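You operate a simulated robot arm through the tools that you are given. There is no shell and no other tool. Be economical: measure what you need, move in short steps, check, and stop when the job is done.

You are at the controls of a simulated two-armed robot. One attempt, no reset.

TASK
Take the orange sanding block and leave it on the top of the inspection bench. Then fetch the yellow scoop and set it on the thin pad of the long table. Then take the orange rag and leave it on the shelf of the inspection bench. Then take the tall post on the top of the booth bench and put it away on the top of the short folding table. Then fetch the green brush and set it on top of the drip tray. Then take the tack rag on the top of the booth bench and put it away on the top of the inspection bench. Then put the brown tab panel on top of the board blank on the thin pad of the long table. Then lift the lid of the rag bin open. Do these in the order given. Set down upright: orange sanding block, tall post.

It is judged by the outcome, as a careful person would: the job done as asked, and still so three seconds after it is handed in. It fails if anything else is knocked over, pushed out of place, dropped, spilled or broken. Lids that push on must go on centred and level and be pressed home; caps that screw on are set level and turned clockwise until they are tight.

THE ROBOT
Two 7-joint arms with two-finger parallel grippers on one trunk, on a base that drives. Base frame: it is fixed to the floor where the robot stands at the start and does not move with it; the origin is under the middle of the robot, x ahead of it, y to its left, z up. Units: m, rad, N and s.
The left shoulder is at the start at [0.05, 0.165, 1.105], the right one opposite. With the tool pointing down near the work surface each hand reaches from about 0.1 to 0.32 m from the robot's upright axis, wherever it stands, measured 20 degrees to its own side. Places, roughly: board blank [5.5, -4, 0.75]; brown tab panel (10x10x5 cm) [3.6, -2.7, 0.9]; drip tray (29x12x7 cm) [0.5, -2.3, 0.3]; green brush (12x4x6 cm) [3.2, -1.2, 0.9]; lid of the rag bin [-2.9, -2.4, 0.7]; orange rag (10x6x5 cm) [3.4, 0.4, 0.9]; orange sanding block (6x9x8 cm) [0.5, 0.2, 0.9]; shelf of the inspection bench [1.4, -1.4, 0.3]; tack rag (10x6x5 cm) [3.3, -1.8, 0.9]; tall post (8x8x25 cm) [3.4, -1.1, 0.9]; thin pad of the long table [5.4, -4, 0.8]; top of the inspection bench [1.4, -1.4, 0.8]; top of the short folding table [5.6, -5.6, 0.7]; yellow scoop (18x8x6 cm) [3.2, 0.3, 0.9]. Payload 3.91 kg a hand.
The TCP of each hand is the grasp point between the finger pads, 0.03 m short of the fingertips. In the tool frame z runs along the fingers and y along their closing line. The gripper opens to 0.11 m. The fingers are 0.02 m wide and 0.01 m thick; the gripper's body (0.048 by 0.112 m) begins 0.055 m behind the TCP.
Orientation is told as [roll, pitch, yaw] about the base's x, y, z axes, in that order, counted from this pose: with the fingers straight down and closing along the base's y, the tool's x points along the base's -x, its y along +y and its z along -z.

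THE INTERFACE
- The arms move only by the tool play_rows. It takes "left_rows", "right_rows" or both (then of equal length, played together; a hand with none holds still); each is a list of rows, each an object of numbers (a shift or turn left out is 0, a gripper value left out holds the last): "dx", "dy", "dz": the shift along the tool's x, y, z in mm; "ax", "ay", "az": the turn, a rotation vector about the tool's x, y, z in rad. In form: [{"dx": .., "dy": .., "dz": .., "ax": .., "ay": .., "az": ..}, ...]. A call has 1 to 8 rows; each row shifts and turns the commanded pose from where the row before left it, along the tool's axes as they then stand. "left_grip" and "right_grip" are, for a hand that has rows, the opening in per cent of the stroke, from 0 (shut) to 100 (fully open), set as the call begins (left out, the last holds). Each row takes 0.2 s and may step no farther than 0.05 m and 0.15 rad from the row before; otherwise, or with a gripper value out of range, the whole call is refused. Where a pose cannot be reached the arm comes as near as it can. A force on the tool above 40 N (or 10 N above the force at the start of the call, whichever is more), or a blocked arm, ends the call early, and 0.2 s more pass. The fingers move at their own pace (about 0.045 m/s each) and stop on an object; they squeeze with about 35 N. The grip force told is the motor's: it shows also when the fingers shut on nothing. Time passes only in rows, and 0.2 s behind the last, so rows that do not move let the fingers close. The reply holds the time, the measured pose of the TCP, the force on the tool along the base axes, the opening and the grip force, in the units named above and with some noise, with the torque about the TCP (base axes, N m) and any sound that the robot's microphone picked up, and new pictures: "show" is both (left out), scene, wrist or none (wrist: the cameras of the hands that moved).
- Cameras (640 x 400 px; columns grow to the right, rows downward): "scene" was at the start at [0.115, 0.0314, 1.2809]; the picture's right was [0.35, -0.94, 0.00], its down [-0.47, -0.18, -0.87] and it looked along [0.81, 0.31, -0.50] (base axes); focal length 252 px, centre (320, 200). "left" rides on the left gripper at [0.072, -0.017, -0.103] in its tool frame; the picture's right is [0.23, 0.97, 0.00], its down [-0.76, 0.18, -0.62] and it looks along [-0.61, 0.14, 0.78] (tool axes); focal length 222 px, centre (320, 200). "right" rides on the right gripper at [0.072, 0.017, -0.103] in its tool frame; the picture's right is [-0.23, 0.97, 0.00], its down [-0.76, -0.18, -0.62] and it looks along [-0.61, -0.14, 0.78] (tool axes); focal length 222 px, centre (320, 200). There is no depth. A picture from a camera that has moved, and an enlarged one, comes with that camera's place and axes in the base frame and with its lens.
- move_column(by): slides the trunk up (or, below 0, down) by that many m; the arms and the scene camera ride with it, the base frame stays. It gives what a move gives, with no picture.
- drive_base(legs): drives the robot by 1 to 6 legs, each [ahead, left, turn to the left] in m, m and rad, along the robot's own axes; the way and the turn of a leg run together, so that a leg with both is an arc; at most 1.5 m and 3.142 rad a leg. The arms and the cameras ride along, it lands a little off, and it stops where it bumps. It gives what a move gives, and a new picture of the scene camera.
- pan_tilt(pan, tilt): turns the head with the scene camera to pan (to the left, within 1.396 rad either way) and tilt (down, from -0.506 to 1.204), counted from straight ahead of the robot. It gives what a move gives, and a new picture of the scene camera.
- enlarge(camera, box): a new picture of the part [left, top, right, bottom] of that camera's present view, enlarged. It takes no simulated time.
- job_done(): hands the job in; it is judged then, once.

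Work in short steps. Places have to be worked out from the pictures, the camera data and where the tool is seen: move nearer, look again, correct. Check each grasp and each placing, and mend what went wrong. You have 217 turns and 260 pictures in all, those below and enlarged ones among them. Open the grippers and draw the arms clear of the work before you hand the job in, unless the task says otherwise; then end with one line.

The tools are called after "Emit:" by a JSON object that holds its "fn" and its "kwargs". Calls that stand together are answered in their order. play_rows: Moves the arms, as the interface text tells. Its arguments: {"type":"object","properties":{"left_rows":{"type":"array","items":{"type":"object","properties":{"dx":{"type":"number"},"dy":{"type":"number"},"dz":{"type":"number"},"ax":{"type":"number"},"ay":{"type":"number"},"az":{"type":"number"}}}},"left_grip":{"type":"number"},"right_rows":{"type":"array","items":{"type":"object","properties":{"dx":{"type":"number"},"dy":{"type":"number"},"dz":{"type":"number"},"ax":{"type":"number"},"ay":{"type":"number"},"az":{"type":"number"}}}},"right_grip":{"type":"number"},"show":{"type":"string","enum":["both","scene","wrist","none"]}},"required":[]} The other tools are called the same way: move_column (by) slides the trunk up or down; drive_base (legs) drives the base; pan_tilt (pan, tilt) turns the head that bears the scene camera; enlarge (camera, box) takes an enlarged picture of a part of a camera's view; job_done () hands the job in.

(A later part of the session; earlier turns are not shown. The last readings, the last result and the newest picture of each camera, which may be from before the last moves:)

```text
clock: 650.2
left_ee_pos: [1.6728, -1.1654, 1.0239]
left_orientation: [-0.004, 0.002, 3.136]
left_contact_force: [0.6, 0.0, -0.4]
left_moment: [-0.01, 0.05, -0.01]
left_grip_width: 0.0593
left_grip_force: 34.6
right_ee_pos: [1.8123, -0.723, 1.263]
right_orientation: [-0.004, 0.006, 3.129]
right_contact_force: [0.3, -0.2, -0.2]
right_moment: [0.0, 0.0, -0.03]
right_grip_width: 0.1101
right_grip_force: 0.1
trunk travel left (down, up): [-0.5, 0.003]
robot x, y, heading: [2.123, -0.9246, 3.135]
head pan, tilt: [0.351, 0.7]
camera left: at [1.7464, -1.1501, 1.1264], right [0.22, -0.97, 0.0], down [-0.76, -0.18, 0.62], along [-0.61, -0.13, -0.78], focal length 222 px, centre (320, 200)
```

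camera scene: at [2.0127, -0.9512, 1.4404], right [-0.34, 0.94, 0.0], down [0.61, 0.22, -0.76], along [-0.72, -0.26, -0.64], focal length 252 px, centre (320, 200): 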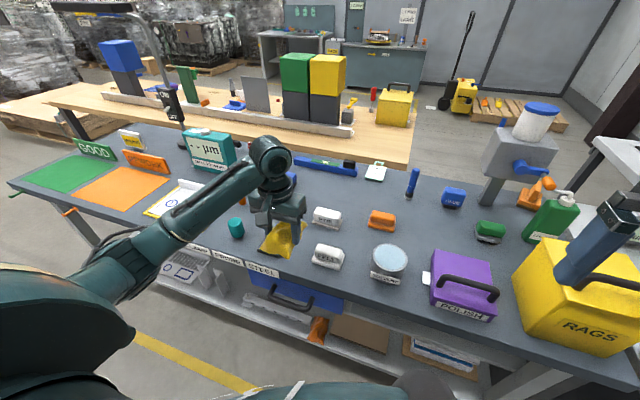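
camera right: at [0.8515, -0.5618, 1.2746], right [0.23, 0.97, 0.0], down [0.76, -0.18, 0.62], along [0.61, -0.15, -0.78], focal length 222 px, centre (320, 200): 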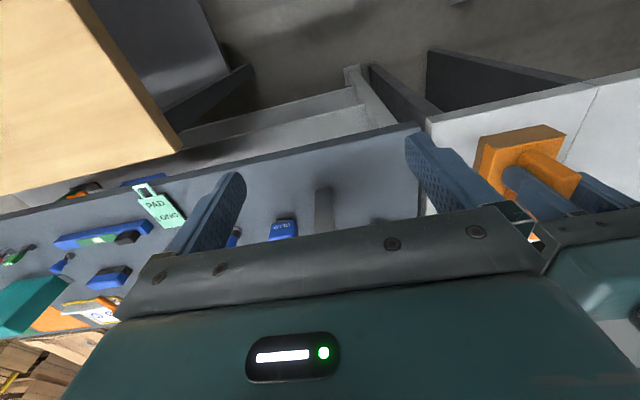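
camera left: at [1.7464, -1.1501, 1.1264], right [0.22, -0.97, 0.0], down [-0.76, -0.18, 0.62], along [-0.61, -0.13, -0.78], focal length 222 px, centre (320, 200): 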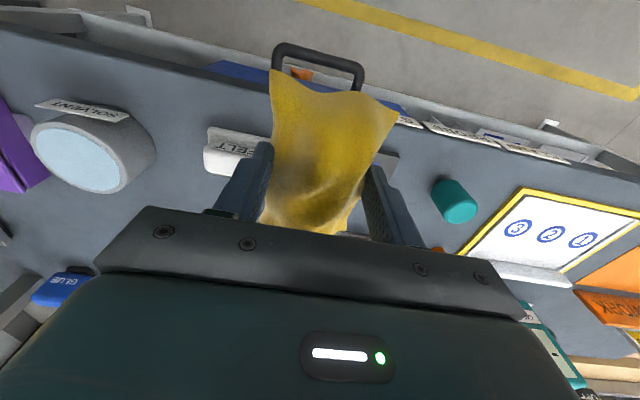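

The measures agree. I drive 0.145 m further and look straight down before lowering.

Emit:
{"fn": "drive_base", "kwargs": {"legs": [[0.143, 0.003, 0.0]]}}

Emit:
{"fn": "pan_tilt", "kwargs": {"pan": 0.6, "tilt": 0.85}}

Emit:
{"fn": "enlarge", "kwargs": {"camera": "scene", "box": [200, 100, 420, 260]}}

```text
clock: 651.5
left_ee_pos: [1.5302, -1.1676, 1.0222]
left_orientation: [-0.006, 0.001, 3.137]
left_contact_force: [-0.4, -0.2, -0.3]
left_moment: [-0.01, 0.0, 0.01]
left_grip_width: 0.0591
left_grip_force: 35.0
right_ee_pos: [1.668, -0.7248, 1.2621]
right_orientation: [-0.004, 0.007, 3.128]
right_contact_force: [0.5, -0.6, -0.3]
right_moment: [-0.02, 0.01, 0.0]
right_grip_width: 0.1101
right_grip_force: 0.1
trunk travel left (down, up): [-0.5, 0.003]
robot x, y, heading: [1.9785, -0.9237, 3.135]
head pan, tilt: [0.351, 0.7]
camera scene: at [1.8698, -0.9534, 1.4403], right [-0.34, 0.94, 0.0], down [0.61, 0.22, -0.76], along [-0.72, -0.26, -0.64], focal length 252 px, centre (320, 200)
```

scene: 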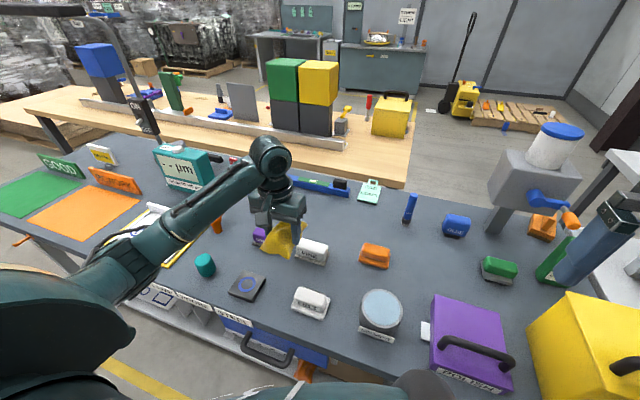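

```text
clock: 652.3
left_ee_pos: [1.5298, -1.1675, 1.0231]
left_orientation: [-0.005, 0.0, 3.136]
left_contact_force: [-0.9, -0.2, -1.0]
left_moment: [0.0, -0.02, 0.0]
left_grip_width: 0.0591
left_grip_force: 34.9
right_ee_pos: [1.6692, -0.7252, 1.2635]
right_orientation: [-0.004, 0.005, 3.129]
right_contact_force: [-0.1, 0.0, -1.3]
right_moment: [-0.01, 0.01, 0.01]
right_grip_width: 0.1101
right_grip_force: 0.0
trunk travel left (down, up): [-0.5, 0.003]
robot x, y, heading: [1.9777, -0.9269, 3.143]
head pan, tilt: [0.6, 0.85]
camera scene: at [1.8861, -0.9684, 1.4282], right [-0.56, 0.83, 0.0], down [0.62, 0.42, -0.66], along [-0.55, -0.37, -0.75], focal length 252 px, centre (320, 200)
```

scene: 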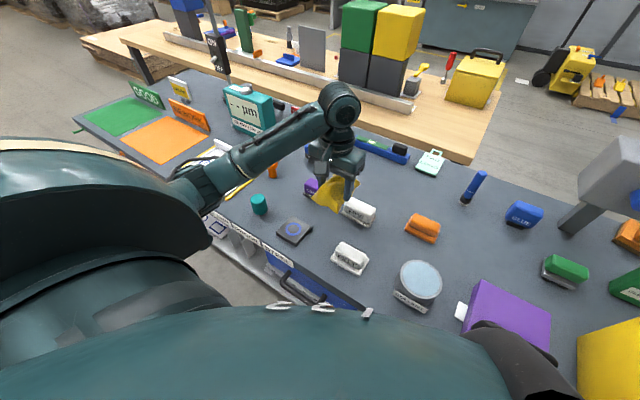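

```text
2.50 times, centred on (310, 180) of scene
camera zoom: at [1.8861, -0.9684, 1.4282], right [-0.56, 0.83, 0.0], down [0.62, 0.42, -0.66], along [-0.55, -0.37, -0.75], focal length 630 px, centre (345, 250)
```

zoom: 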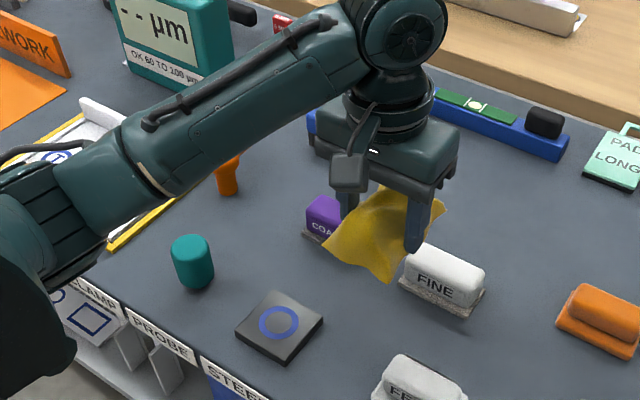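

The free patch is right below the rag: gauge edge at y −1.219, FELT at −1.115, FINE at x 1.468. The hand is centred. I lower.

Emit:
{"fn": "move_column", "kwargs": {"by": -0.08}}

Emit:
{"fn": "play_rows", "kwargs": {"left_rows": [{"dz": 25}, {"dz": 20}, {}], "show": "none"}}

Emit:
{"fn": "enlarge", "kwargs": {"camera": "scene", "box": [220, 80, 440, 240]}}

```text
clock: 653.4
left_ee_pos: [1.5322, -1.1672, 0.9431]
left_orientation: [-0.006, 0.0, 3.138]
left_contact_force: [-0.3, -0.5, -1.2]
left_moment: [0.0, -0.01, -0.01]
left_grip_width: 0.0591
left_grip_force: 34.3
right_ee_pos: [1.6684, -0.7238, 1.1828]
right_orientation: [-0.003, 0.006, 3.13]
right_contact_force: [-0.1, -0.6, -0.3]
right_moment: [0.0, -0.02, -0.04]
right_grip_width: 0.1102
right_grip_force: 0.0
trunk travel left (down, up): [-0.42, 0.083]
robot x, y, heading: [1.9812, -0.9239, 3.137]
head pan, tilt: [0.6, 0.85]
```

```text
clock: 654.2
left_ee_pos: [1.5296, -1.1675, 0.8982]
left_orientation: [-0.005, -0.002, 3.136]
left_contact_force: [0.5, -0.2, 0.0]
left_moment: [-0.02, -0.02, -0.03]
left_grip_width: 0.0586
left_grip_force: 35.2
right_ee_pos: [1.6695, -0.7249, 1.1825]
right_orientation: [-0.005, 0.005, 3.128]
right_contact_force: [-0.2, -0.3, 1.0]
right_moment: [0.0, 0.01, 0.03]
right_grip_width: 0.1099
right_grip_force: 0.0
trunk travel left (down, up): [-0.42, 0.083]
robot x, y, heading: [1.9798, -0.9231, 3.134]
head pan, tilt: [0.6, 0.85]
```

```text
2.50 times, centred on (330, 160) of scene
camera zoom: at [1.8861, -0.9685, 1.3482], right [-0.56, 0.83, 0.0], down [0.62, 0.42, -0.66], along [-0.55, -0.37, -0.75], focal length 630 px, centre (295, 300)
```

zoom: 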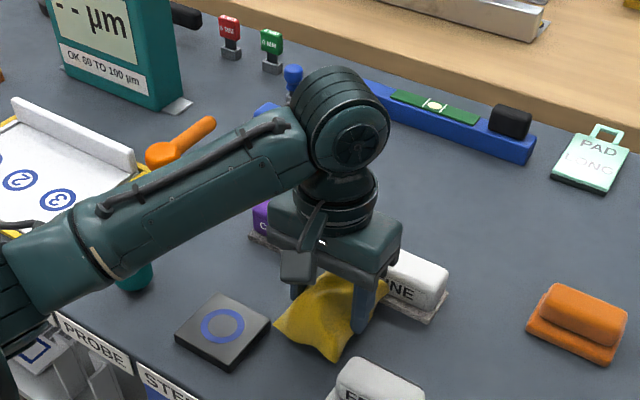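

It fits. Lower to contact.

Emit:
{"fn": "play_rows", "kwargs": {"left_rows": [{"dz": 6}, {"dz": 5}, {"dz": 4}, {"dz": 3}], "show": "none"}}

Emit:
{"fn": "play_rows", "kwargs": {"left_rows": [{}, {}, {"dz": -25}, {"dz": -40}, {"dz": -40}], "left_grip": 66, "show": "both"}}

```text
clock: 655.2
left_ee_pos: [1.5299, -1.1675, 0.8831]
left_orientation: [-0.004, -0.005, 3.139]
left_contact_force: [3.6, 0.0, 20.7]
left_moment: [-0.57, -0.01, 0.02]
left_grip_width: 0.0589
left_grip_force: 35.0
right_ee_pos: [1.6708, -0.7232, 1.1834]
right_orientation: [-0.006, 0.002, 3.128]
right_contact_force: [-0.3, 0.7, 0.0]
right_moment: [-0.03, -0.03, -0.05]
right_grip_width: 0.1102
right_grip_force: 0.0
trunk travel left (down, up): [-0.42, 0.083]
robot x, y, heading: [1.9806, -0.9254, 3.139]
head pan, tilt: [0.6, 0.85]
```

```text
clock: 656.4
left_ee_pos: [1.5302, -1.1686, 0.9852]
left_orientation: [-0.004, 0.001, 3.136]
left_contact_force: [-0.3, 0.0, -0.1]
left_moment: [0.0, 0.0, 0.01]
left_grip_width: 0.0724
left_grip_force: 0.1
right_ee_pos: [1.6691, -0.724, 1.1835]
right_orientation: [-0.004, 0.006, 3.129]
right_contact_force: [0.6, -0.1, 0.3]
right_moment: [-0.04, 0.0, 0.02]
right_grip_width: 0.1101
right_grip_force: 0.0
trunk travel left (down, up): [-0.42, 0.083]
robot x, y, heading: [1.9779, -0.9257, 3.135]
head pan, tilt: [0.6, 0.85]
camera scene: at [1.8863, -0.9682, 1.3481], right [-0.56, 0.83, 0.0], down [0.62, 0.42, -0.66], along [-0.55, -0.37, -0.75], focal length 252 px, centre (320, 200)
camera left: at [1.6025, -1.153, 1.0885], right [0.22, -0.97, 0.0], down [-0.76, -0.18, 0.62], along [-0.61, -0.14, -0.78], focal length 222 px, centre (320, 200)
```

scene: 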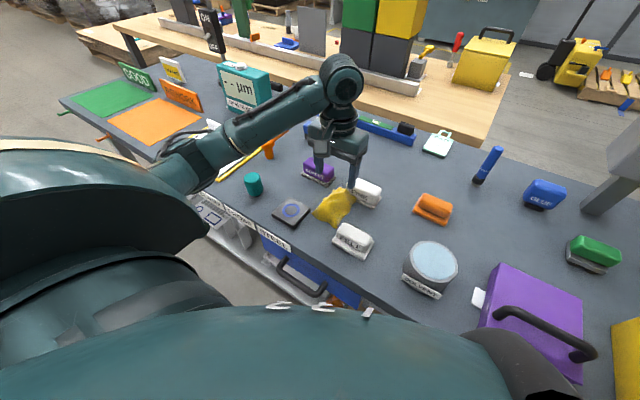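
left: 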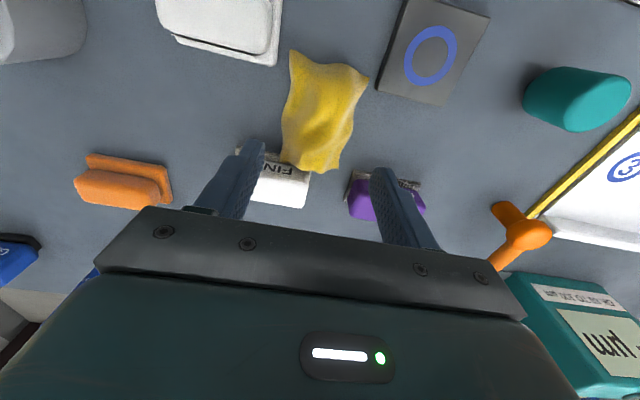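

The tack rag lies on the bench top, nothing else disturbed. Next the brown tab panel, at the far end of the booth bench. I back out and travel, facing +y, to the gap at the bench's end.

Emit:
{"fn": "drive_base", "kwargs": {"legs": [[-0.45, 0, 0], [0, 0, -1.566]]}}

Emit:
{"fn": "move_column", "kwargs": {"by": 0.08}}

Emit:
{"fn": "play_rows", "kwargs": {"right_rows": [{"dx": 20, "dy": -35}, {"dx": 20, "dy": -35}, {"dx": 20, "dy": -35}, {"dx": 15, "dy": -20}, {}], "left_rows": [{"dz": -20}, {"dz": -20}, {}, {}, {}], "left_grip": 100, "show": "none"}}

Emit:
{"fn": "drive_base", "kwargs": {"legs": [[-1.2, 0, 0], [-1.01, 0, 0], [0, -0.7, 0]]}}

Emit:
{"fn": "pan_tilt", "kwargs": {"pan": -0.5, "tilt": 0.6}}

```text
clock: 662.9
left_ee_pos: [2.1741, -0.4843, 0.9843]
left_orientation: [-0.007, 0.002, 1.597]
left_contact_force: [0.3, -0.2, 0.0]
left_moment: [-0.06, 0.04, 0.0]
left_grip_width: 0.0723
left_grip_force: 0.0
right_ee_pos: [2.6214, -0.6112, 1.1822]
right_orientation: [-0.004, 0.006, 1.591]
right_contact_force: [0.3, -0.7, -0.3]
right_moment: [0.0, 0.03, 0.01]
right_grip_width: 0.1101
right_grip_force: 0.1
trunk travel left (down, up): [-0.42, 0.083]
robot x, y, heading: [2.4325, -0.9279, 1.603]
head pan, tilt: [0.6, 0.85]
camera scene: at [2.3858, -0.8342, 1.3482], right [0.81, 0.59, 0.0], down [0.44, -0.61, -0.66], along [-0.39, 0.54, -0.75], focal length 252 px, centre (320, 200)
```

scene: 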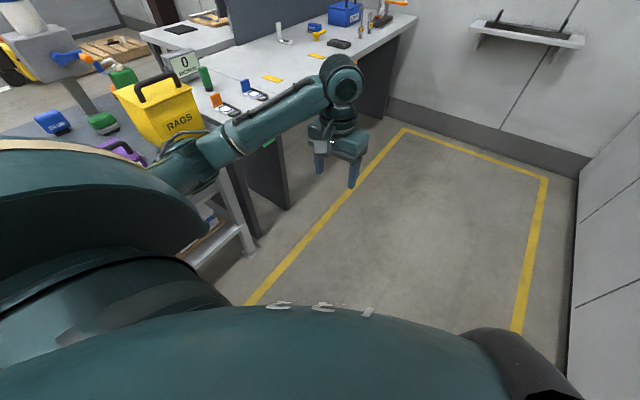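

```text
clock: 664.1
left_ee_pos: [2.1741, -0.4833, 1.0651]
left_orientation: [-0.004, 0.002, 1.598]
left_contact_force: [-0.4, 0.5, 0.7]
left_moment: [0.01, 0.0, -0.02]
left_grip_width: 0.0726
left_grip_force: 0.1
right_ee_pos: [2.6211, -0.6098, 1.2636]
right_orientation: [-0.003, 0.003, 1.592]
right_contact_force: [0.3, -0.1, -0.3]
right_moment: [0.0, -0.02, 0.0]
right_grip_width: 0.1099
right_grip_force: 0.0
trunk travel left (down, up): [-0.5, 0.003]
robot x, y, heading: [2.434, -0.9281, 1.593]
head pan, tilt: [0.6, 0.85]
```

```text
clock: 665.3
left_ee_pos: [2.1733, -0.4845, 1.1059]
left_orientation: [-0.004, 0.0, 1.598]
left_contact_force: [-0.3, 0.3, -0.1]
left_moment: [-0.02, 0.01, 0.0]
left_grip_width: 0.1101
left_grip_force: 0.0
right_ee_pos: [2.7441, -0.6796, 1.2643]
right_orientation: [-0.007, 0.004, 1.587]
right_contact_force: [0.3, -0.1, -0.1]
right_moment: [0.02, -0.01, 0.01]
right_grip_width: 0.1101
right_grip_force: 0.0
right hand out of reach, approached as far as the arm can: row 4
trunk travel left (down, up): [-0.5, 0.003]
robot x, y, heading: [2.4329, -0.9274, 1.593]
head pan, tilt: [0.6, 0.85]
```

```text
clock: 682.5
left_ee_pos: [2.9428, -2.6702, 1.1046]
left_orientation: [-0.005, 0.001, 1.636]
left_contact_force: [0.2, -0.1, -0.8]
left_moment: [-0.02, 0.01, -0.02]
left_grip_width: 0.1099
left_grip_force: 0.1
right_ee_pos: [3.5189, -2.8427, 1.2651]
right_orientation: [-0.009, 0.005, 1.626]
right_contact_force: [0.7, 0.3, -0.5]
right_moment: [0.01, 0.04, 0.0]
right_grip_width: 0.1101
right_grip_force: 0.0
trunk travel left (down, up): [-0.5, 0.003]
robot x, y, heading: [3.2183, -3.1025, 1.635]
head pan, tilt: [0.6, 0.85]
stopped in leg 3: the robot was blocked; the commanded pose is now the measured one
camera scene: at [3.1671, -3.0122, 1.4282], right [0.79, 0.62, 0.0], down [0.46, -0.59, -0.66], along [-0.41, 0.52, -0.75], focal length 252 px, centre (320, 200)
```

scene: 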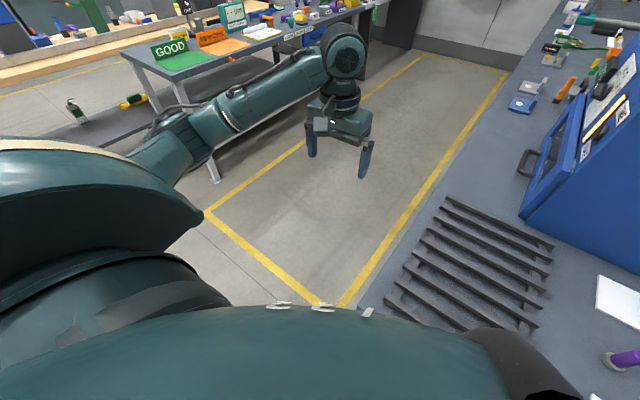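

```text
clock: 683.8
left_ee_pos: [2.9419, -2.6706, 1.1051]
left_orientation: [-0.004, 0.002, 1.637]
left_contact_force: [-0.2, 0.0, 0.2]
left_moment: [0.03, -0.02, -0.01]
left_grip_width: 0.11
left_grip_force: 0.0
right_ee_pos: [3.5188, -2.8434, 1.2648]
right_orientation: [-0.008, 0.005, 1.629]
right_contact_force: [-0.3, -0.2, 0.7]
right_moment: [0.01, -0.02, 0.0]
right_grip_width: 0.1101
right_grip_force: 0.1
trunk travel left (down, up): [-0.5, 0.003]
robot x, y, heading: [3.2171, -3.104, 1.635]
head pan, tilt: [-0.499, 0.6]
camera scene: at [3.2525, -2.9935, 1.4491], right [0.91, -0.42, 0.0], down [-0.24, -0.51, -0.82], along [0.35, 0.75, -0.57], focal length 252 px, centre (320, 200)
```

scene: 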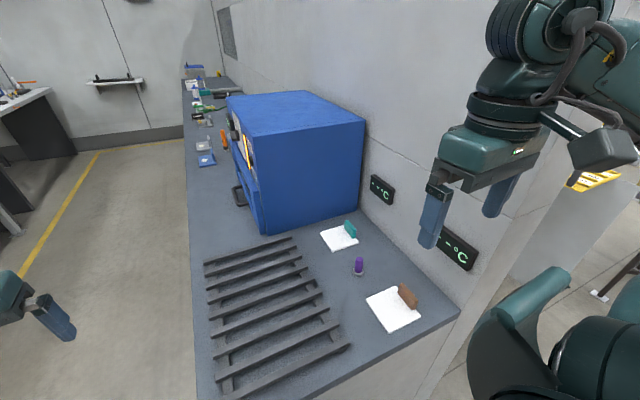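

The base touched the bench end (y too near). I see "tab panels": a white plate with an upright tab; ours has the brown tab. I zoom in.

Emit:
{"fn": "enlarge", "kwargs": {"camera": "scene", "box": [310, 200, 480, 350]}}

Emit:
{"fn": "drive_base", "kwargs": {"legs": [[-0.05, 0, -0.064]]}}

```text
2.67 times, centred on (395, 275) of scene
camera zoom: at [3.2525, -2.9935, 1.4491], right [0.91, -0.42, 0.0], down [-0.24, -0.51, -0.82], along [0.35, 0.75, -0.57], focal length 672 px, centre (120, 0)
```

zoom: 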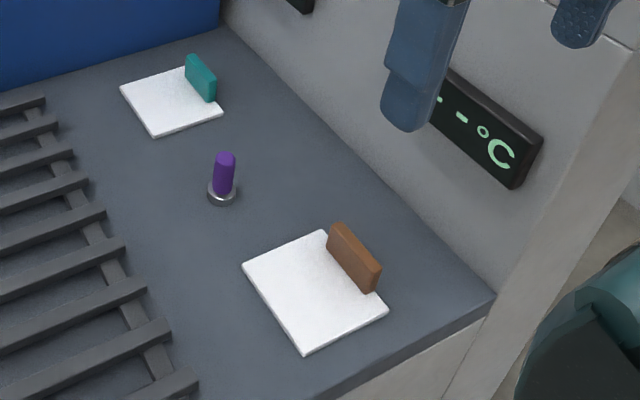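

```text
clock: 684.8
left_ee_pos: [2.9718, -2.704, 1.1045]
left_orientation: [-0.006, 0.0, 1.575]
left_contact_force: [0.5, -0.2, 0.2]
left_moment: [0.01, 0.01, 0.0]
left_grip_width: 0.1101
left_grip_force: 0.0
right_ee_pos: [3.5368, -2.9131, 1.2649]
right_orientation: [-0.009, 0.005, 1.564]
right_contact_force: [0.0, -1.0, 0.4]
right_moment: [0.0, 0.02, 0.0]
right_grip_width: 0.1099
right_grip_force: 0.0
trunk travel left (down, up): [-0.5, 0.003]
robot x, y, heading: [3.2124, -3.1525, 1.571]
head pan, tilt: [-0.499, 0.6]
camera scene: at [3.2614, -3.0463, 1.4492], right [0.88, -0.48, 0.0], down [-0.27, -0.5, -0.83], along [0.39, 0.73, -0.56], focal length 252 px, centre (320, 200)
```

scene: 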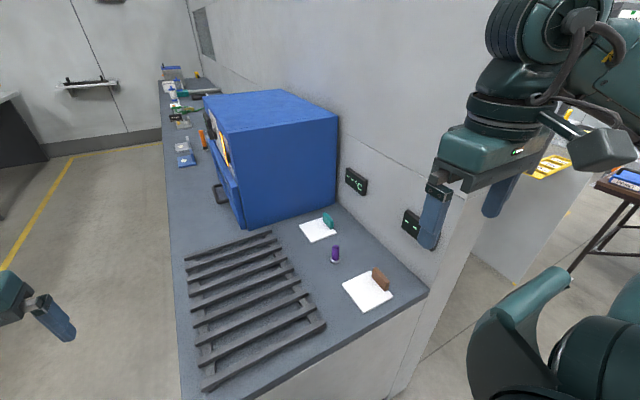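

The plate lies at x 3.535–3.635, y −2.776…−2.677; the brown tab stands along its wall-side edge at (3.622, −2.729), thin in x. I strafe right so that my left hand is above the tab.

Emit:
{"fn": "drive_base", "kwargs": {"legs": [[0, -0.4, 0], [0, -0.225, 0]]}}

Emit:
{"fn": "pan_tilt", "kwargs": {"pan": 0.3, "tilt": 0.8}}

Emit:
{"fn": "play_rows", "kwargs": {"left_rows": [{}], "show": "wrist"}}

```text
clock: 691.0
left_ee_pos: [3.6002, -2.7028, 1.1054]
left_orientation: [-0.006, 0.001, 1.569]
left_contact_force: [0.1, -0.1, 0.1]
left_moment: [0.02, 0.02, -0.02]
left_grip_width: 0.1095
left_grip_force: 0.1
right_ee_pos: [4.1667, -2.9142, 1.2639]
right_orientation: [-0.009, 0.005, 1.561]
right_contact_force: [0.0, 0.6, -0.6]
right_moment: [-0.01, -0.02, 0.0]
right_grip_width: 0.1101
right_grip_force: 0.0
trunk travel left (down, up): [-0.5, 0.003]
robot x, y, heading: [3.8454, -3.1532, 1.566]
head pan, tilt: [-0.499, 0.6]
camera scene: at [3.8911, -3.0453, 1.4491], right [0.88, -0.48, 0.0], down [-0.27, -0.5, -0.83], along [0.4, 0.72, -0.57], focal length 252 px, centre (320, 200)
```

scene: 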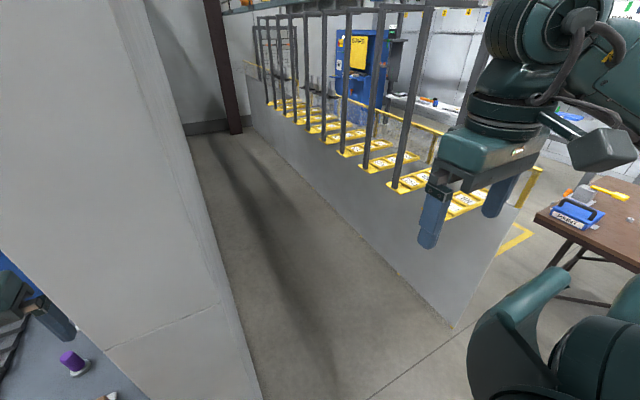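

```text
clock: 692.2
left_ee_pos: [3.6019, -2.7035, 1.106]
left_orientation: [-0.005, 0.001, 1.571]
left_contact_force: [0.2, -0.1, -0.2]
left_moment: [-0.01, 0.04, 0.01]
left_grip_width: 0.1101
left_grip_force: 0.1
right_ee_pos: [4.1659, -2.9133, 1.2645]
right_orientation: [-0.007, 0.004, 1.561]
right_contact_force: [-0.2, -0.5, 1.0]
right_moment: [-0.01, -0.03, 0.02]
right_grip_width: 0.1099
right_grip_force: 0.0
trunk travel left (down, up): [-0.5, 0.003]
robot x, y, heading: [3.8463, -3.1516, 1.571]
head pan, tilt: [0.3, 0.799]
camera scene: at [3.8247, -3.0458, 1.4322], right [0.96, 0.29, 0.0], down [0.21, -0.69, -0.7], along [-0.21, 0.67, -0.72], focal length 252 px, centre (320, 200)
```

scene: 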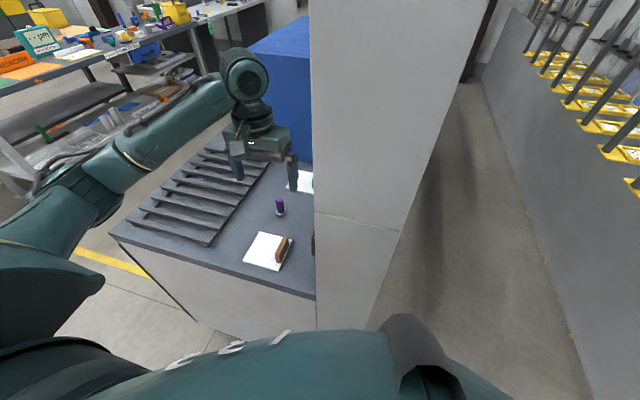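

```text
clock: 692.6
left_ee_pos: [3.6014, -2.7031, 1.1051]
left_orientation: [-0.006, 0.003, 1.571]
left_contact_force: [0.1, 0.6, 0.0]
left_moment: [0.02, 0.0, 0.03]
left_grip_width: 0.11
left_grip_force: 0.0
right_ee_pos: [4.1657, -2.9136, 1.2645]
right_orientation: [-0.009, 0.004, 1.563]
right_contact_force: [0.6, 0.0, 0.3]
right_moment: [-0.01, 0.0, 0.02]
right_grip_width: 0.1101
right_grip_force: 0.0
trunk travel left (down, up): [-0.5, 0.003]
robot x, y, heading: [3.8497, -3.1528, 1.569]
head pan, tilt: [0.3, 0.799]
camera left: at [3.6187, -2.7763, 1.2088], right [-0.97, -0.23, 0.0], down [-0.18, 0.76, 0.62], along [-0.14, 0.61, -0.78], focal length 222 px, centre (320, 200)
```

left: 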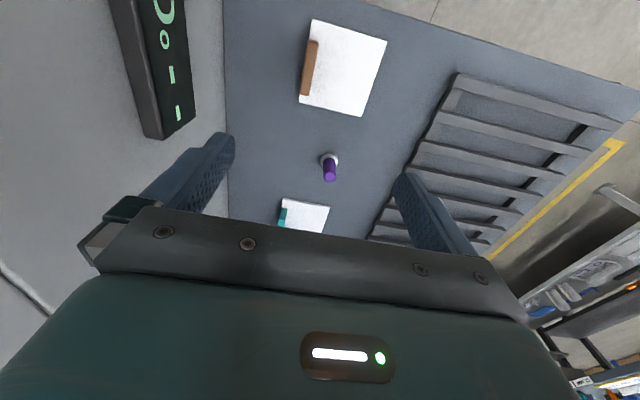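

The tab is confirmed at (3.623, −2.731). I align above it, narrow the opening and lower.

Emit:
{"fn": "play_rows", "kwargs": {"left_rows": [{"dx": 28, "dy": -22}, {}], "left_grip": 45, "show": "none"}}

Emit:
{"fn": "move_column", "kwargs": {"by": -0.15}}

Emit:
{"fn": "play_rows", "kwargs": {"left_rows": [{}], "show": "both"}}

```text
clock: 693.2
left_ee_pos: [3.6231, -2.7321, 1.1058]
left_orientation: [-0.006, 0.003, 1.572]
left_contact_force: [0.8, -0.2, 0.2]
left_moment: [-0.05, 0.01, 0.04]
left_grip_width: 0.0573
left_grip_force: 0.1
right_ee_pos: [4.1664, -2.9141, 1.2646]
right_orientation: [-0.009, 0.006, 1.561]
right_contact_force: [-0.3, -0.8, 0.4]
right_moment: [0.05, -0.04, 0.02]
right_grip_width: 0.1101
right_grip_force: 0.0
trunk travel left (down, up): [-0.5, 0.003]
robot x, y, heading: [3.8464, -3.1524, 1.572]
head pan, tilt: [0.3, 0.799]
```

```text
clock: 694.9
left_ee_pos: [3.6235, -2.7309, 0.9559]
left_orientation: [-0.004, 0.001, 1.571]
left_contact_force: [-0.4, -0.4, -0.1]
left_moment: [-0.03, 0.03, -0.02]
left_grip_width: 0.0492
left_grip_force: 0.1
right_ee_pos: [4.1656, -2.9132, 1.115]
right_orientation: [-0.008, 0.004, 1.561]
right_contact_force: [-0.2, 0.3, -0.6]
right_moment: [-0.01, 0.02, 0.01]
right_grip_width: 0.11
right_grip_force: 0.0
trunk travel left (down, up): [-0.35, 0.153]
robot x, y, heading: [3.8453, -3.1498, 1.574]
head pan, tilt: [0.3, 0.799]
```

```text
clock: 695.3
left_ee_pos: [3.6226, -2.7314, 0.9571]
left_orientation: [-0.006, 0.003, 1.57]
left_contact_force: [-0.6, 0.1, -0.5]
left_moment: [0.02, 0.02, -0.03]
left_grip_width: 0.0493
left_grip_force: 0.0
right_ee_pos: [4.1663, -2.9138, 1.1135]
right_orientation: [-0.008, 0.005, 1.563]
right_contact_force: [0.4, 0.5, 0.0]
right_moment: [-0.04, 0.01, 0.02]
right_grip_width: 0.1103
right_grip_force: 0.1
trunk travel left (down, up): [-0.35, 0.153]
robot x, y, heading: [3.8492, -3.148, 1.573]
head pan, tilt: [0.3, 0.799]
camera scene: at [3.8246, -3.0459, 1.2822], right [0.96, 0.3, 0.0], down [0.21, -0.68, -0.7], along [-0.21, 0.67, -0.72], focal length 252 px, centre (320, 200)
camera left: at [3.6408, -2.8046, 1.059], right [-0.97, -0.23, 0.0], down [-0.18, 0.76, 0.62], along [-0.14, 0.61, -0.78], focal length 222 px, centre (320, 200)
```

scene: 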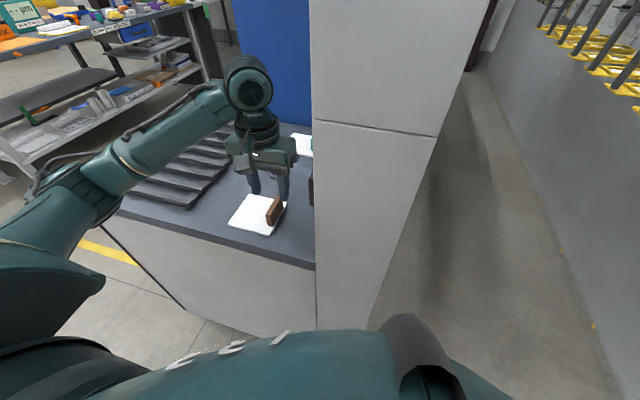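
left: 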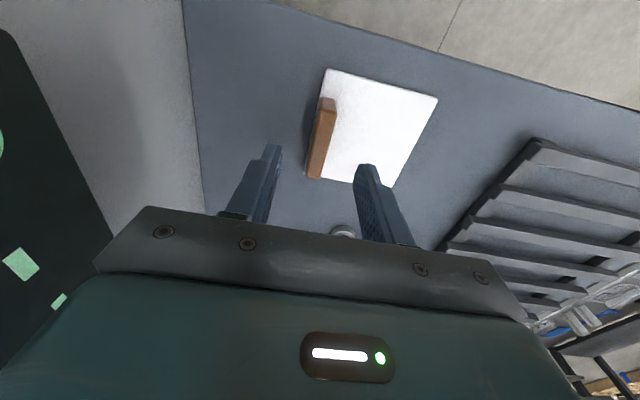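

Aligned with the tab. I lower 62 mm and close.

Emit:
{"fn": "play_rows", "kwargs": {"left_rows": [{"dz": 25, "dx": 4}, {"dz": 25}, {"dz": 11}, {}], "show": "none"}}

Emit:
{"fn": "play_rows", "kwargs": {"left_rows": [{}, {}, {}, {}], "left_grip": 0, "show": "wrist"}}

Emit:
{"fn": "move_column", "kwargs": {"by": 0.15}}

Emit:
{"fn": "play_rows", "kwargs": {"left_rows": [{}], "show": "both"}}

```text
clock: 696.3
left_ee_pos: [3.6235, -2.7353, 0.8959]
left_orientation: [-0.003, 0.002, 1.57]
left_contact_force: [0.2, 0.3, 0.0]
left_moment: [-0.01, 0.02, 0.01]
left_grip_width: 0.0498
left_grip_force: 0.1
right_ee_pos: [4.1664, -2.9134, 1.1136]
right_orientation: [-0.01, 0.006, 1.564]
right_contact_force: [0.1, 0.2, 0.1]
right_moment: [-0.02, -0.02, 0.0]
right_grip_width: 0.11
right_grip_force: 0.0
trunk travel left (down, up): [-0.35, 0.153]
robot x, y, heading: [3.8444, -3.1511, 1.572]
head pan, tilt: [0.3, 0.799]
```

```text
clock: 697.3
left_ee_pos: [3.6232, -2.7364, 0.8958]
left_orientation: [-0.005, 0.001, 1.571]
left_contact_force: [0.0, -0.2, 0.0]
left_moment: [-0.07, 0.23, -0.04]
left_grip_width: 0.0141
left_grip_force: 35.3
right_ee_pos: [4.1658, -2.9131, 1.1144]
right_orientation: [-0.01, 0.005, 1.562]
right_contact_force: [-0.2, 0.7, 0.1]
right_moment: [-0.03, 0.0, -0.03]
right_grip_width: 0.1099
right_grip_force: 0.0
trunk travel left (down, up): [-0.35, 0.153]
robot x, y, heading: [3.8516, -3.1505, 1.572]
head pan, tilt: [0.3, 0.799]
camera left: at [3.6403, -2.8091, 0.9992], right [-0.97, -0.23, 0.0], down [-0.18, 0.76, 0.62], along [-0.14, 0.61, -0.78], focal length 222 px, centre (320, 200)
```

left: 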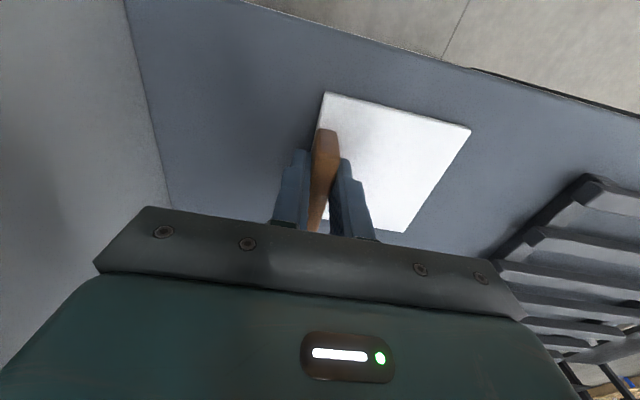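

```text
clock: 699.1
left_ee_pos: [3.6234, -2.7357, 1.0453]
left_orientation: [-0.006, 0.002, 1.573]
left_contact_force: [1.1, 0.8, -3.5]
left_moment: [-0.03, -0.07, 0.02]
left_grip_width: 0.0139
left_grip_force: 34.8
right_ee_pos: [4.1664, -2.9119, 1.2654]
right_orientation: [-0.009, 0.007, 1.562]
right_contact_force: [0.0, 0.0, 0.2]
right_moment: [0.0, 0.02, 0.02]
right_grip_width: 0.1102
right_grip_force: 0.1
trunk travel left (down, up): [-0.5, 0.003]
robot x, y, heading: [3.847, -3.1484, 1.571]
head pan, tilt: [0.3, 0.799]
```

```text
clock: 699.5
left_ee_pos: [3.6239, -2.7347, 1.0455]
left_orientation: [-0.006, 0.002, 1.571]
left_contact_force: [-0.2, 0.0, -2.2]
left_moment: [0.0, -0.06, -0.01]
left_grip_width: 0.0137
left_grip_force: 34.9
right_ee_pos: [4.1665, -2.9131, 1.2645]
right_orientation: [-0.01, 0.006, 1.562]
right_contact_force: [0.5, 0.9, -0.2]
right_moment: [0.03, -0.02, 0.0]
right_grip_width: 0.1102
right_grip_force: 0.1
trunk travel left (down, up): [-0.5, 0.003]
robot x, y, heading: [3.8489, -3.1535, 1.57]
head pan, tilt: [0.3, 0.799]
camera scene: at [3.8245, -3.0456, 1.4322], right [0.96, 0.3, 0.0], down [0.21, -0.69, -0.7], along [-0.21, 0.67, -0.72], focal length 252 px, centre (320, 200)
camera left: at [3.6403, -2.8089, 1.149], right [-0.97, -0.23, 0.0], down [-0.18, 0.76, 0.62], along [-0.14, 0.61, -0.78], focal length 222 px, centre (320, 200)
```

scene: 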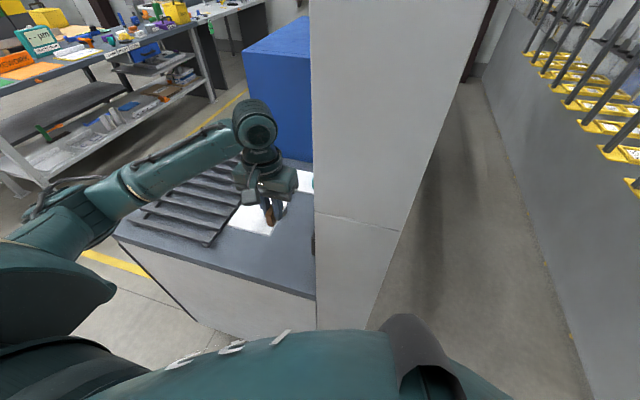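
left: 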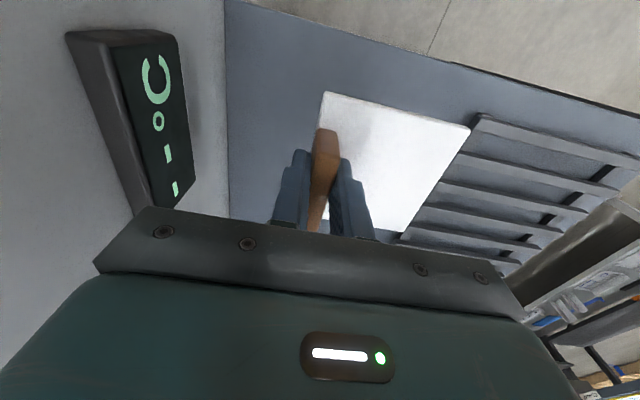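

The panel is held by its tab. Because of the wall beside it I go back to the aisle, turn round, and pass the gap facing −y as before.

Emit:
{"fn": "drive_base", "kwargs": {"legs": [[0, 0.75, 0], [0, 0.65, 0], [0, 0, 1.57], [0, 0, 1.57], [0, 1.05, 0], [0, 1.05, 0]]}}

Emit:
{"fn": "drive_base", "kwargs": {"legs": [[0.85, 0, 0], [0, 0, 1.57]]}}

Emit:
{"fn": "pan_tilt", "kwargs": {"pan": 0.0, "tilt": 0.7}}

```text
clock: 738.0
left_ee_pos: [4.7483, -3.5319, 1.0457]
left_orientation: [-0.005, 0.0, -1.546]
left_contact_force: [0.8, -0.2, -2.2]
left_moment: [0.0, 0.11, -0.02]
left_grip_width: 0.0139
left_grip_force: 34.4
right_ee_pos: [4.2015, -3.3662, 1.2637]
right_orientation: [-0.007, 0.006, -1.557]
right_contact_force: [-0.9, 0.6, -0.7]
right_moment: [0.01, 0.01, 0.0]
right_grip_width: 0.1099
right_grip_force: 0.1
trunk travel left (down, up): [-0.5, 0.003]
robot x, y, heading: [4.5171, -3.1199, -1.55]
head pan, tilt: [0.3, 0.799]
camera scene: at [4.5418, -3.2267, 1.4322], right [-0.95, -0.32, 0.0], down [-0.23, 0.68, -0.7], along [0.22, -0.66, -0.72], focal length 252 px, centre (320, 200)
```

scene: 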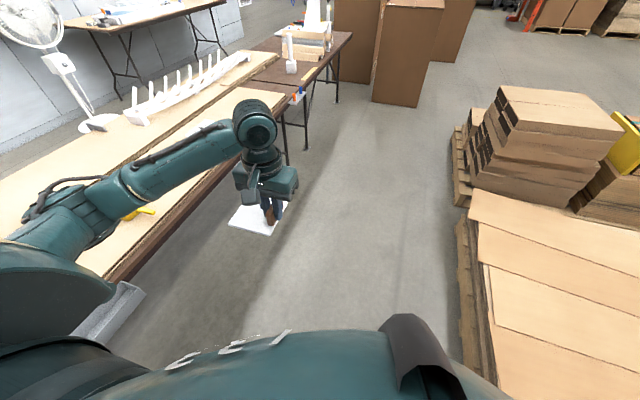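

```text
clock: 746.1
left_ee_pos: [4.9479, -3.7283, 1.0453]
left_orientation: [-0.005, 0.002, -0.015]
left_contact_force: [0.4, 0.1, -2.9]
left_moment: [-0.09, 0.05, -0.02]
left_grip_width: 0.0138
left_grip_force: 35.1
right_ee_pos: [4.7602, -4.2669, 1.2643]
right_orientation: [-0.01, 0.005, -0.026]
right_contact_force: [-0.3, -0.9, 0.3]
right_moment: [0.0, 0.01, 0.01]
right_grip_width: 0.1103
right_grip_force: 0.1
trunk travel left (down, up): [-0.5, 0.003]
robot x, y, heading: [4.5306, -3.9452, -0.016]
head pan, tilt: [0.3, 0.799]
camera scene: at [4.6363, -3.9233, 1.4322], right [0.28, -0.96, 0.0], down [-0.69, -0.2, -0.7], along [0.67, 0.19, -0.72], focal length 252 px, centre (320, 200)
```

scene: 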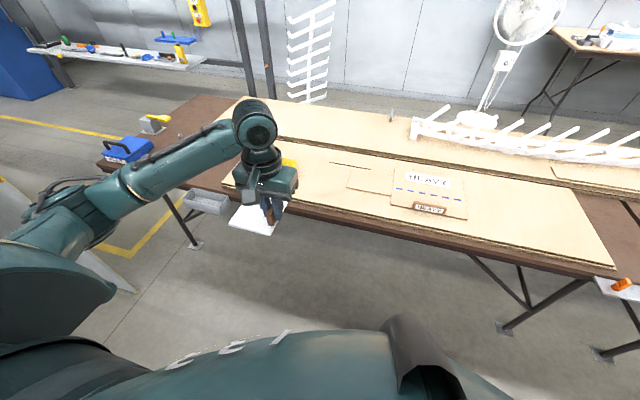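

```text
clock: 746.9
left_ee_pos: [4.9488, -3.7274, 1.0458]
left_orientation: [-0.005, 0.003, -0.018]
left_contact_force: [0.7, -0.3, -3.5]
left_moment: [-0.09, 0.01, -0.03]
left_grip_width: 0.0139
left_grip_force: 35.1
right_ee_pos: [4.7611, -4.267, 1.2641]
right_orientation: [-0.007, 0.006, -0.027]
right_contact_force: [0.5, -0.5, -0.4]
right_moment: [0.01, -0.01, -0.02]
right_grip_width: 0.1099
right_grip_force: 0.1
trunk travel left (down, up): [-0.5, 0.003]
robot x, y, heading: [4.5285, -3.9508, -0.022]
head pan, tilt: [0.0, 0.7]
camera scene: at [4.6438, -3.9472, 1.4404], right [-0.02, -1.0, 0.0], down [-0.64, 0.01, -0.76], along [0.76, -0.01, -0.64], focal length 252 px, centre (320, 200)
```

scene: 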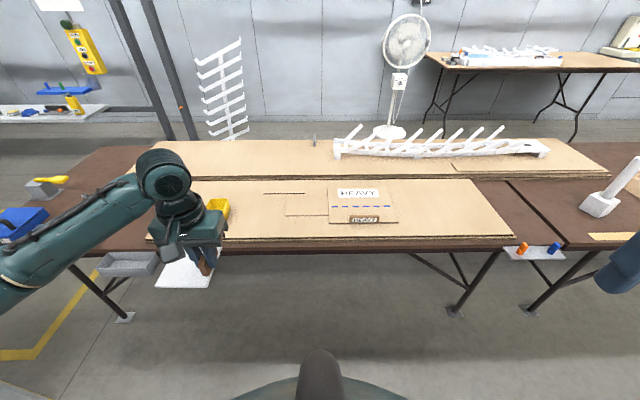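

Let me take a close look at the pad and the board blank.

Emit:
{"fn": "enlarge", "kwargs": {"camera": "scene", "box": [230, 165, 430, 255]}}

Emit:
{"fn": "enlarge", "kwargs": {"camera": "scene", "box": [140, 120, 620, 270]}}

```text
3.20 times, centred on (330, 210) of scene
camera zoom: at [4.6438, -3.9472, 1.4404], right [-0.02, -1.0, 0.0], down [-0.64, 0.01, -0.76], along [0.76, -0.01, -0.64], focal length 807 px, centre (288, 168)
```

zoom: 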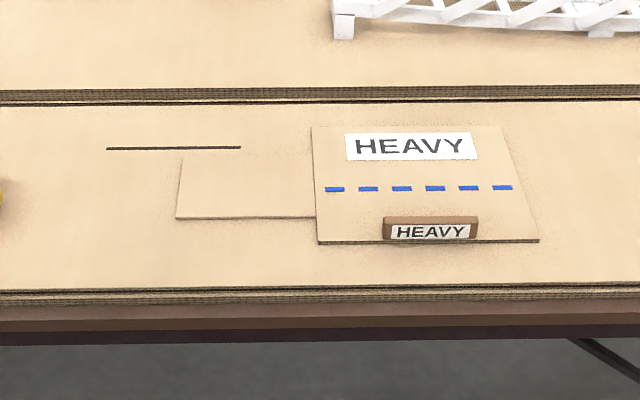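

```text
1.33 times, centred on (380, 195) of scene
camera zoom: at [4.6438, -3.9472, 1.4404], right [-0.02, -1.0, 0.0], down [-0.64, 0.01, -0.76], along [0.76, -0.01, -0.64], focal length 336 px, centre (240, 207)
```

zoom: 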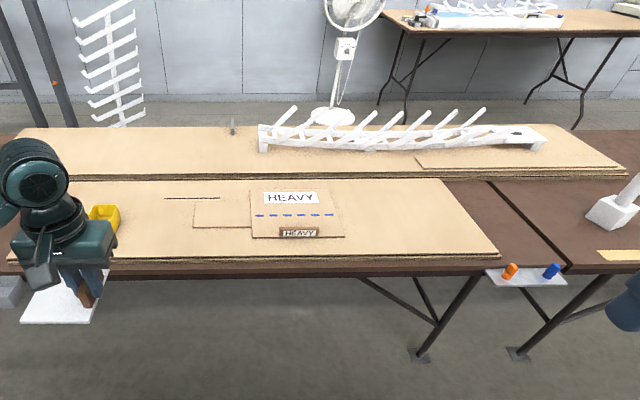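

I need a closer look to tell which sheet is the board blank.

Emit:
{"fn": "drive_base", "kwargs": {"legs": [[0.28, 0.1, 0.02]]}}

Emit:
{"fn": "pan_tilt", "kwargs": {"pan": -0.25, "tilt": 0.85}}

Emit:
{"fn": "enlarge", "kwargs": {"camera": "scene", "box": [180, 100, 400, 250]}}

```text
clock: 749.0
left_ee_pos: [5.2242, -3.6256, 1.0451]
left_orientation: [-0.005, 0.003, 0.001]
left_contact_force: [0.1, 1.7, -3.8]
left_moment: [-0.11, 0.01, -0.01]
left_grip_width: 0.0137
left_grip_force: 35.2
right_ee_pos: [5.0473, -4.1671, 1.2644]
right_orientation: [-0.008, 0.005, -0.009]
right_contact_force: [0.0, 0.3, -0.5]
right_moment: [-0.02, 0.01, -0.04]
right_grip_width: 0.1099
right_grip_force: 0.0
trunk travel left (down, up): [-0.5, 0.003]
robot x, y, heading: [4.8104, -3.8494, -0.005]
head pan, tilt: [0.0, 0.7]
camera scene: at [4.9236, -3.8484, 1.4404], right [0.0, -1.0, 0.0], down [-0.64, 0.0, -0.76], along [0.76, 0.0, -0.64], focal length 252 px, centre (320, 200)
```

scene: 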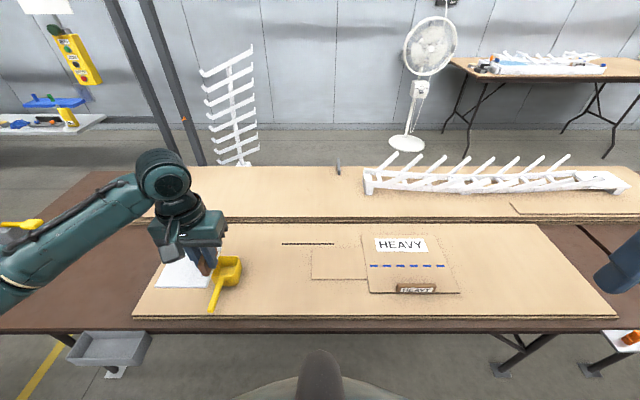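

```text
clock: 749.7
left_ee_pos: [5.2233, -3.6241, 1.0459]
left_orientation: [-0.004, 0.001, -0.001]
left_contact_force: [0.4, 0.0, -3.6]
left_moment: [-0.1, 0.03, -0.02]
left_grip_width: 0.014
left_grip_force: 34.8
right_ee_pos: [5.0451, -4.167, 1.2652]
right_orientation: [-0.008, 0.006, -0.009]
right_contact_force: [0.8, 0.9, 0.1]
right_moment: [0.01, 0.0, 0.03]
right_grip_width: 0.11
right_grip_force: 0.0
trunk travel left (down, up): [-0.5, 0.003]
robot x, y, heading: [4.8059, -3.8465, 0.002]
head pan, tilt: [-0.25, 0.85]
camera scene: at [4.9137, -3.8679, 1.4282], right [-0.25, -0.97, 0.0], down [-0.73, 0.19, -0.66], along [0.64, -0.16, -0.75], focal length 252 px, centre (320, 200)
```

scene: 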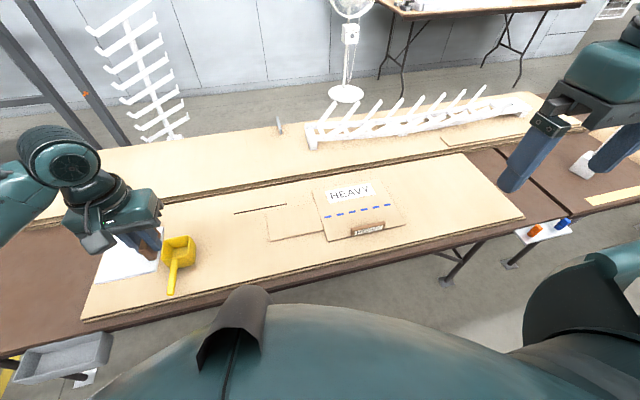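

```text
2.67 times, centred on (290, 175) of scene
camera zoom: at [4.9137, -3.8679, 1.4282], right [-0.25, -0.97, 0.0], down [-0.73, 0.19, -0.66], along [0.64, -0.16, -0.75], focal length 672 px, centre (400, 267)
```

zoom: 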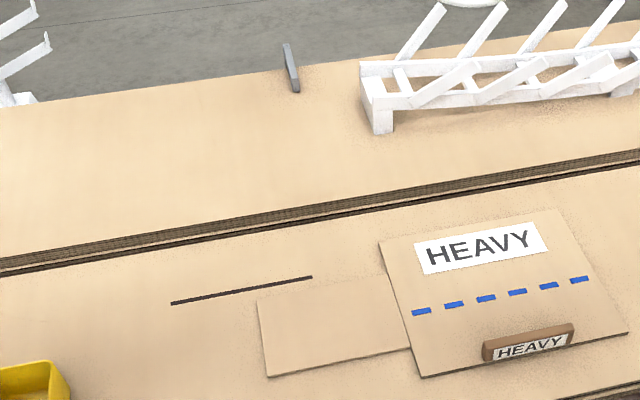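

The "HEAVY" sheet with crease line and the flap on its left look like one cut carton blank – the board blank (main panel x 5.31–5.54, y −3.99…−4.25). I'll set the panel on its clear left part, plate centre (5.42, −4.05), behind the small HEAVY block.

Emit:
{"fn": "drive_base", "kwargs": {"legs": [[0.08, -0.23, 0], [0, -0.235, 0]]}}

Emit:
{"fn": "play_rows", "kwargs": {"left_rows": [{"dx": -40}, {"dx": -40}, {"dx": -25}, {}], "show": "none"}}

Emit:
{"fn": "pan_tilt", "kwargs": {"pan": 0.2, "tilt": 0.8}}

```text
clock: 754.6
left_ee_pos: [5.3029, -4.0868, 1.0464]
left_orientation: [-0.005, 0.002, -0.004]
left_contact_force: [-0.3, -0.4, -2.7]
left_moment: [-0.1, 0.02, -0.01]
left_grip_width: 0.0138
left_grip_force: 35.0
right_ee_pos: [5.1236, -4.6288, 1.2635]
right_orientation: [-0.009, 0.005, -0.012]
right_contact_force: [-0.2, 0.4, -0.2]
right_moment: [0.03, -0.02, -0.03]
right_grip_width: 0.1099
right_grip_force: 0.1
trunk travel left (down, up): [-0.5, 0.003]
robot x, y, heading: [4.8878, -4.3105, -0.004]
head pan, tilt: [-0.25, 0.85]
camera scene: at [4.9923, -4.3298, 1.4282], right [-0.25, -0.97, 0.0], down [-0.73, 0.19, -0.66], along [0.64, -0.17, -0.75], focal length 252 px, centre (320, 200)
```

scene: 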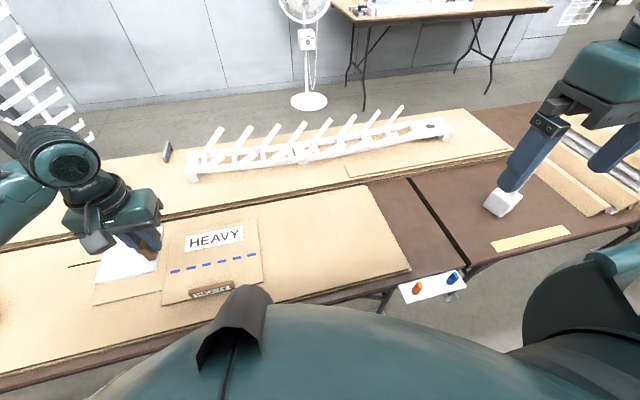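

```text
clock: 755.6
left_ee_pos: [5.4087, -4.087, 1.0467]
left_orientation: [-0.005, 0.002, -0.003]
left_contact_force: [-0.3, 0.1, -2.5]
left_moment: [-0.09, -0.01, -0.02]
left_grip_width: 0.0139
left_grip_force: 34.8
right_ee_pos: [5.1231, -4.6279, 1.2648]
right_orientation: [-0.008, 0.005, -0.013]
right_contact_force: [-0.1, 0.5, -0.2]
right_moment: [0.0, 0.02, 0.01]
right_grip_width: 0.11
right_grip_force: 0.0
trunk travel left (down, up): [-0.5, 0.003]
robot x, y, heading: [4.8846, -4.3091, 0.001]
head pan, tilt: [-0.25, 0.85]
```

```text
clock: 756.5
left_ee_pos: [5.4084, -4.0883, 1.0459]
left_orientation: [-0.004, 0.001, -0.004]
left_contact_force: [0.4, 0.0, -3.0]
left_moment: [-0.1, 0.01, -0.01]
left_grip_width: 0.0138
left_grip_force: 35.3
right_ee_pos: [5.1237, -4.6294, 1.2653]
right_orientation: [-0.008, 0.005, -0.01]
right_contact_force: [-1.2, -0.3, 0.3]
right_moment: [0.01, -0.03, -0.02]
right_grip_width: 0.11
right_grip_force: 0.0
trunk travel left (down, up): [-0.5, 0.003]
robot x, y, heading: [4.8857, -4.3114, -0.003]
head pan, tilt: [0.201, 0.799]
camera scene: at [4.9958, -4.2943, 1.4322], right [0.19, -0.98, 0.0], down [-0.7, -0.14, -0.7], along [0.68, 0.14, -0.72], focal length 252 px, centre (320, 200)
```

scene: 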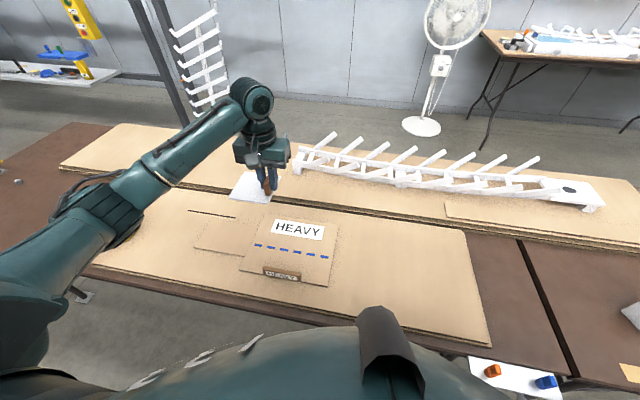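

One closer view of the blank from here, without obstruction.

Emit:
{"fn": "enlarge", "kwargs": {"camera": "scene", "box": [170, 190, 360, 300]}}

Emit:
{"fn": "enlarge", "kwargs": {"camera": "left", "box": [120, 0, 560, 240]}}

```text
3.37 times, centred on (265, 245) of scene
camera zoom: at [4.9958, -4.2943, 1.4322], right [0.19, -0.98, 0.0], down [-0.7, -0.14, -0.7], along [0.68, 0.14, -0.72], focal length 849 px, centre (505, 48)
```

zoom: 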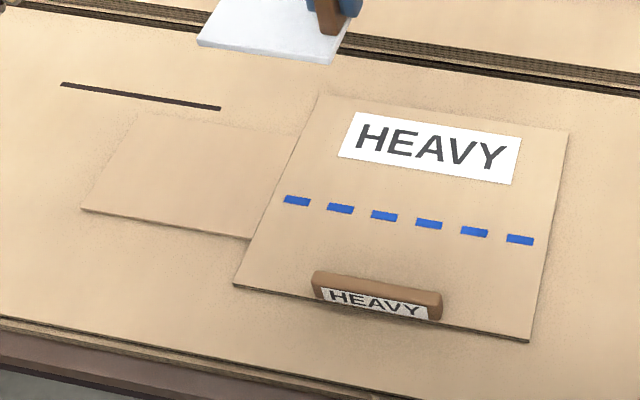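

```text
1.45 times, centred on (340, 120) of left
camera zoom: at [5.336, -4.1057, 1.1495], right [-0.22, 0.97, 0.0], down [0.76, 0.18, 0.62], along [0.61, 0.14, -0.78], focal length 323 px, centre (291, 316)
```

zoom: 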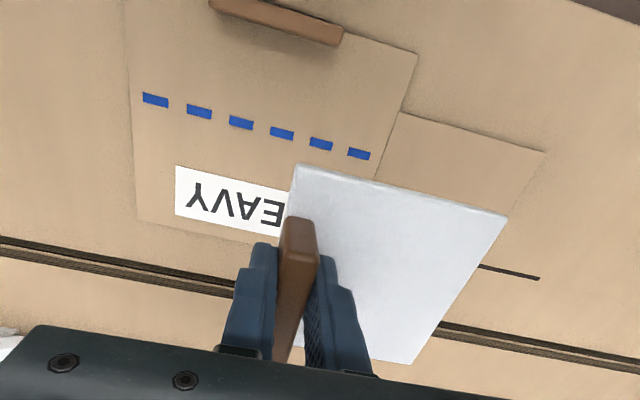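

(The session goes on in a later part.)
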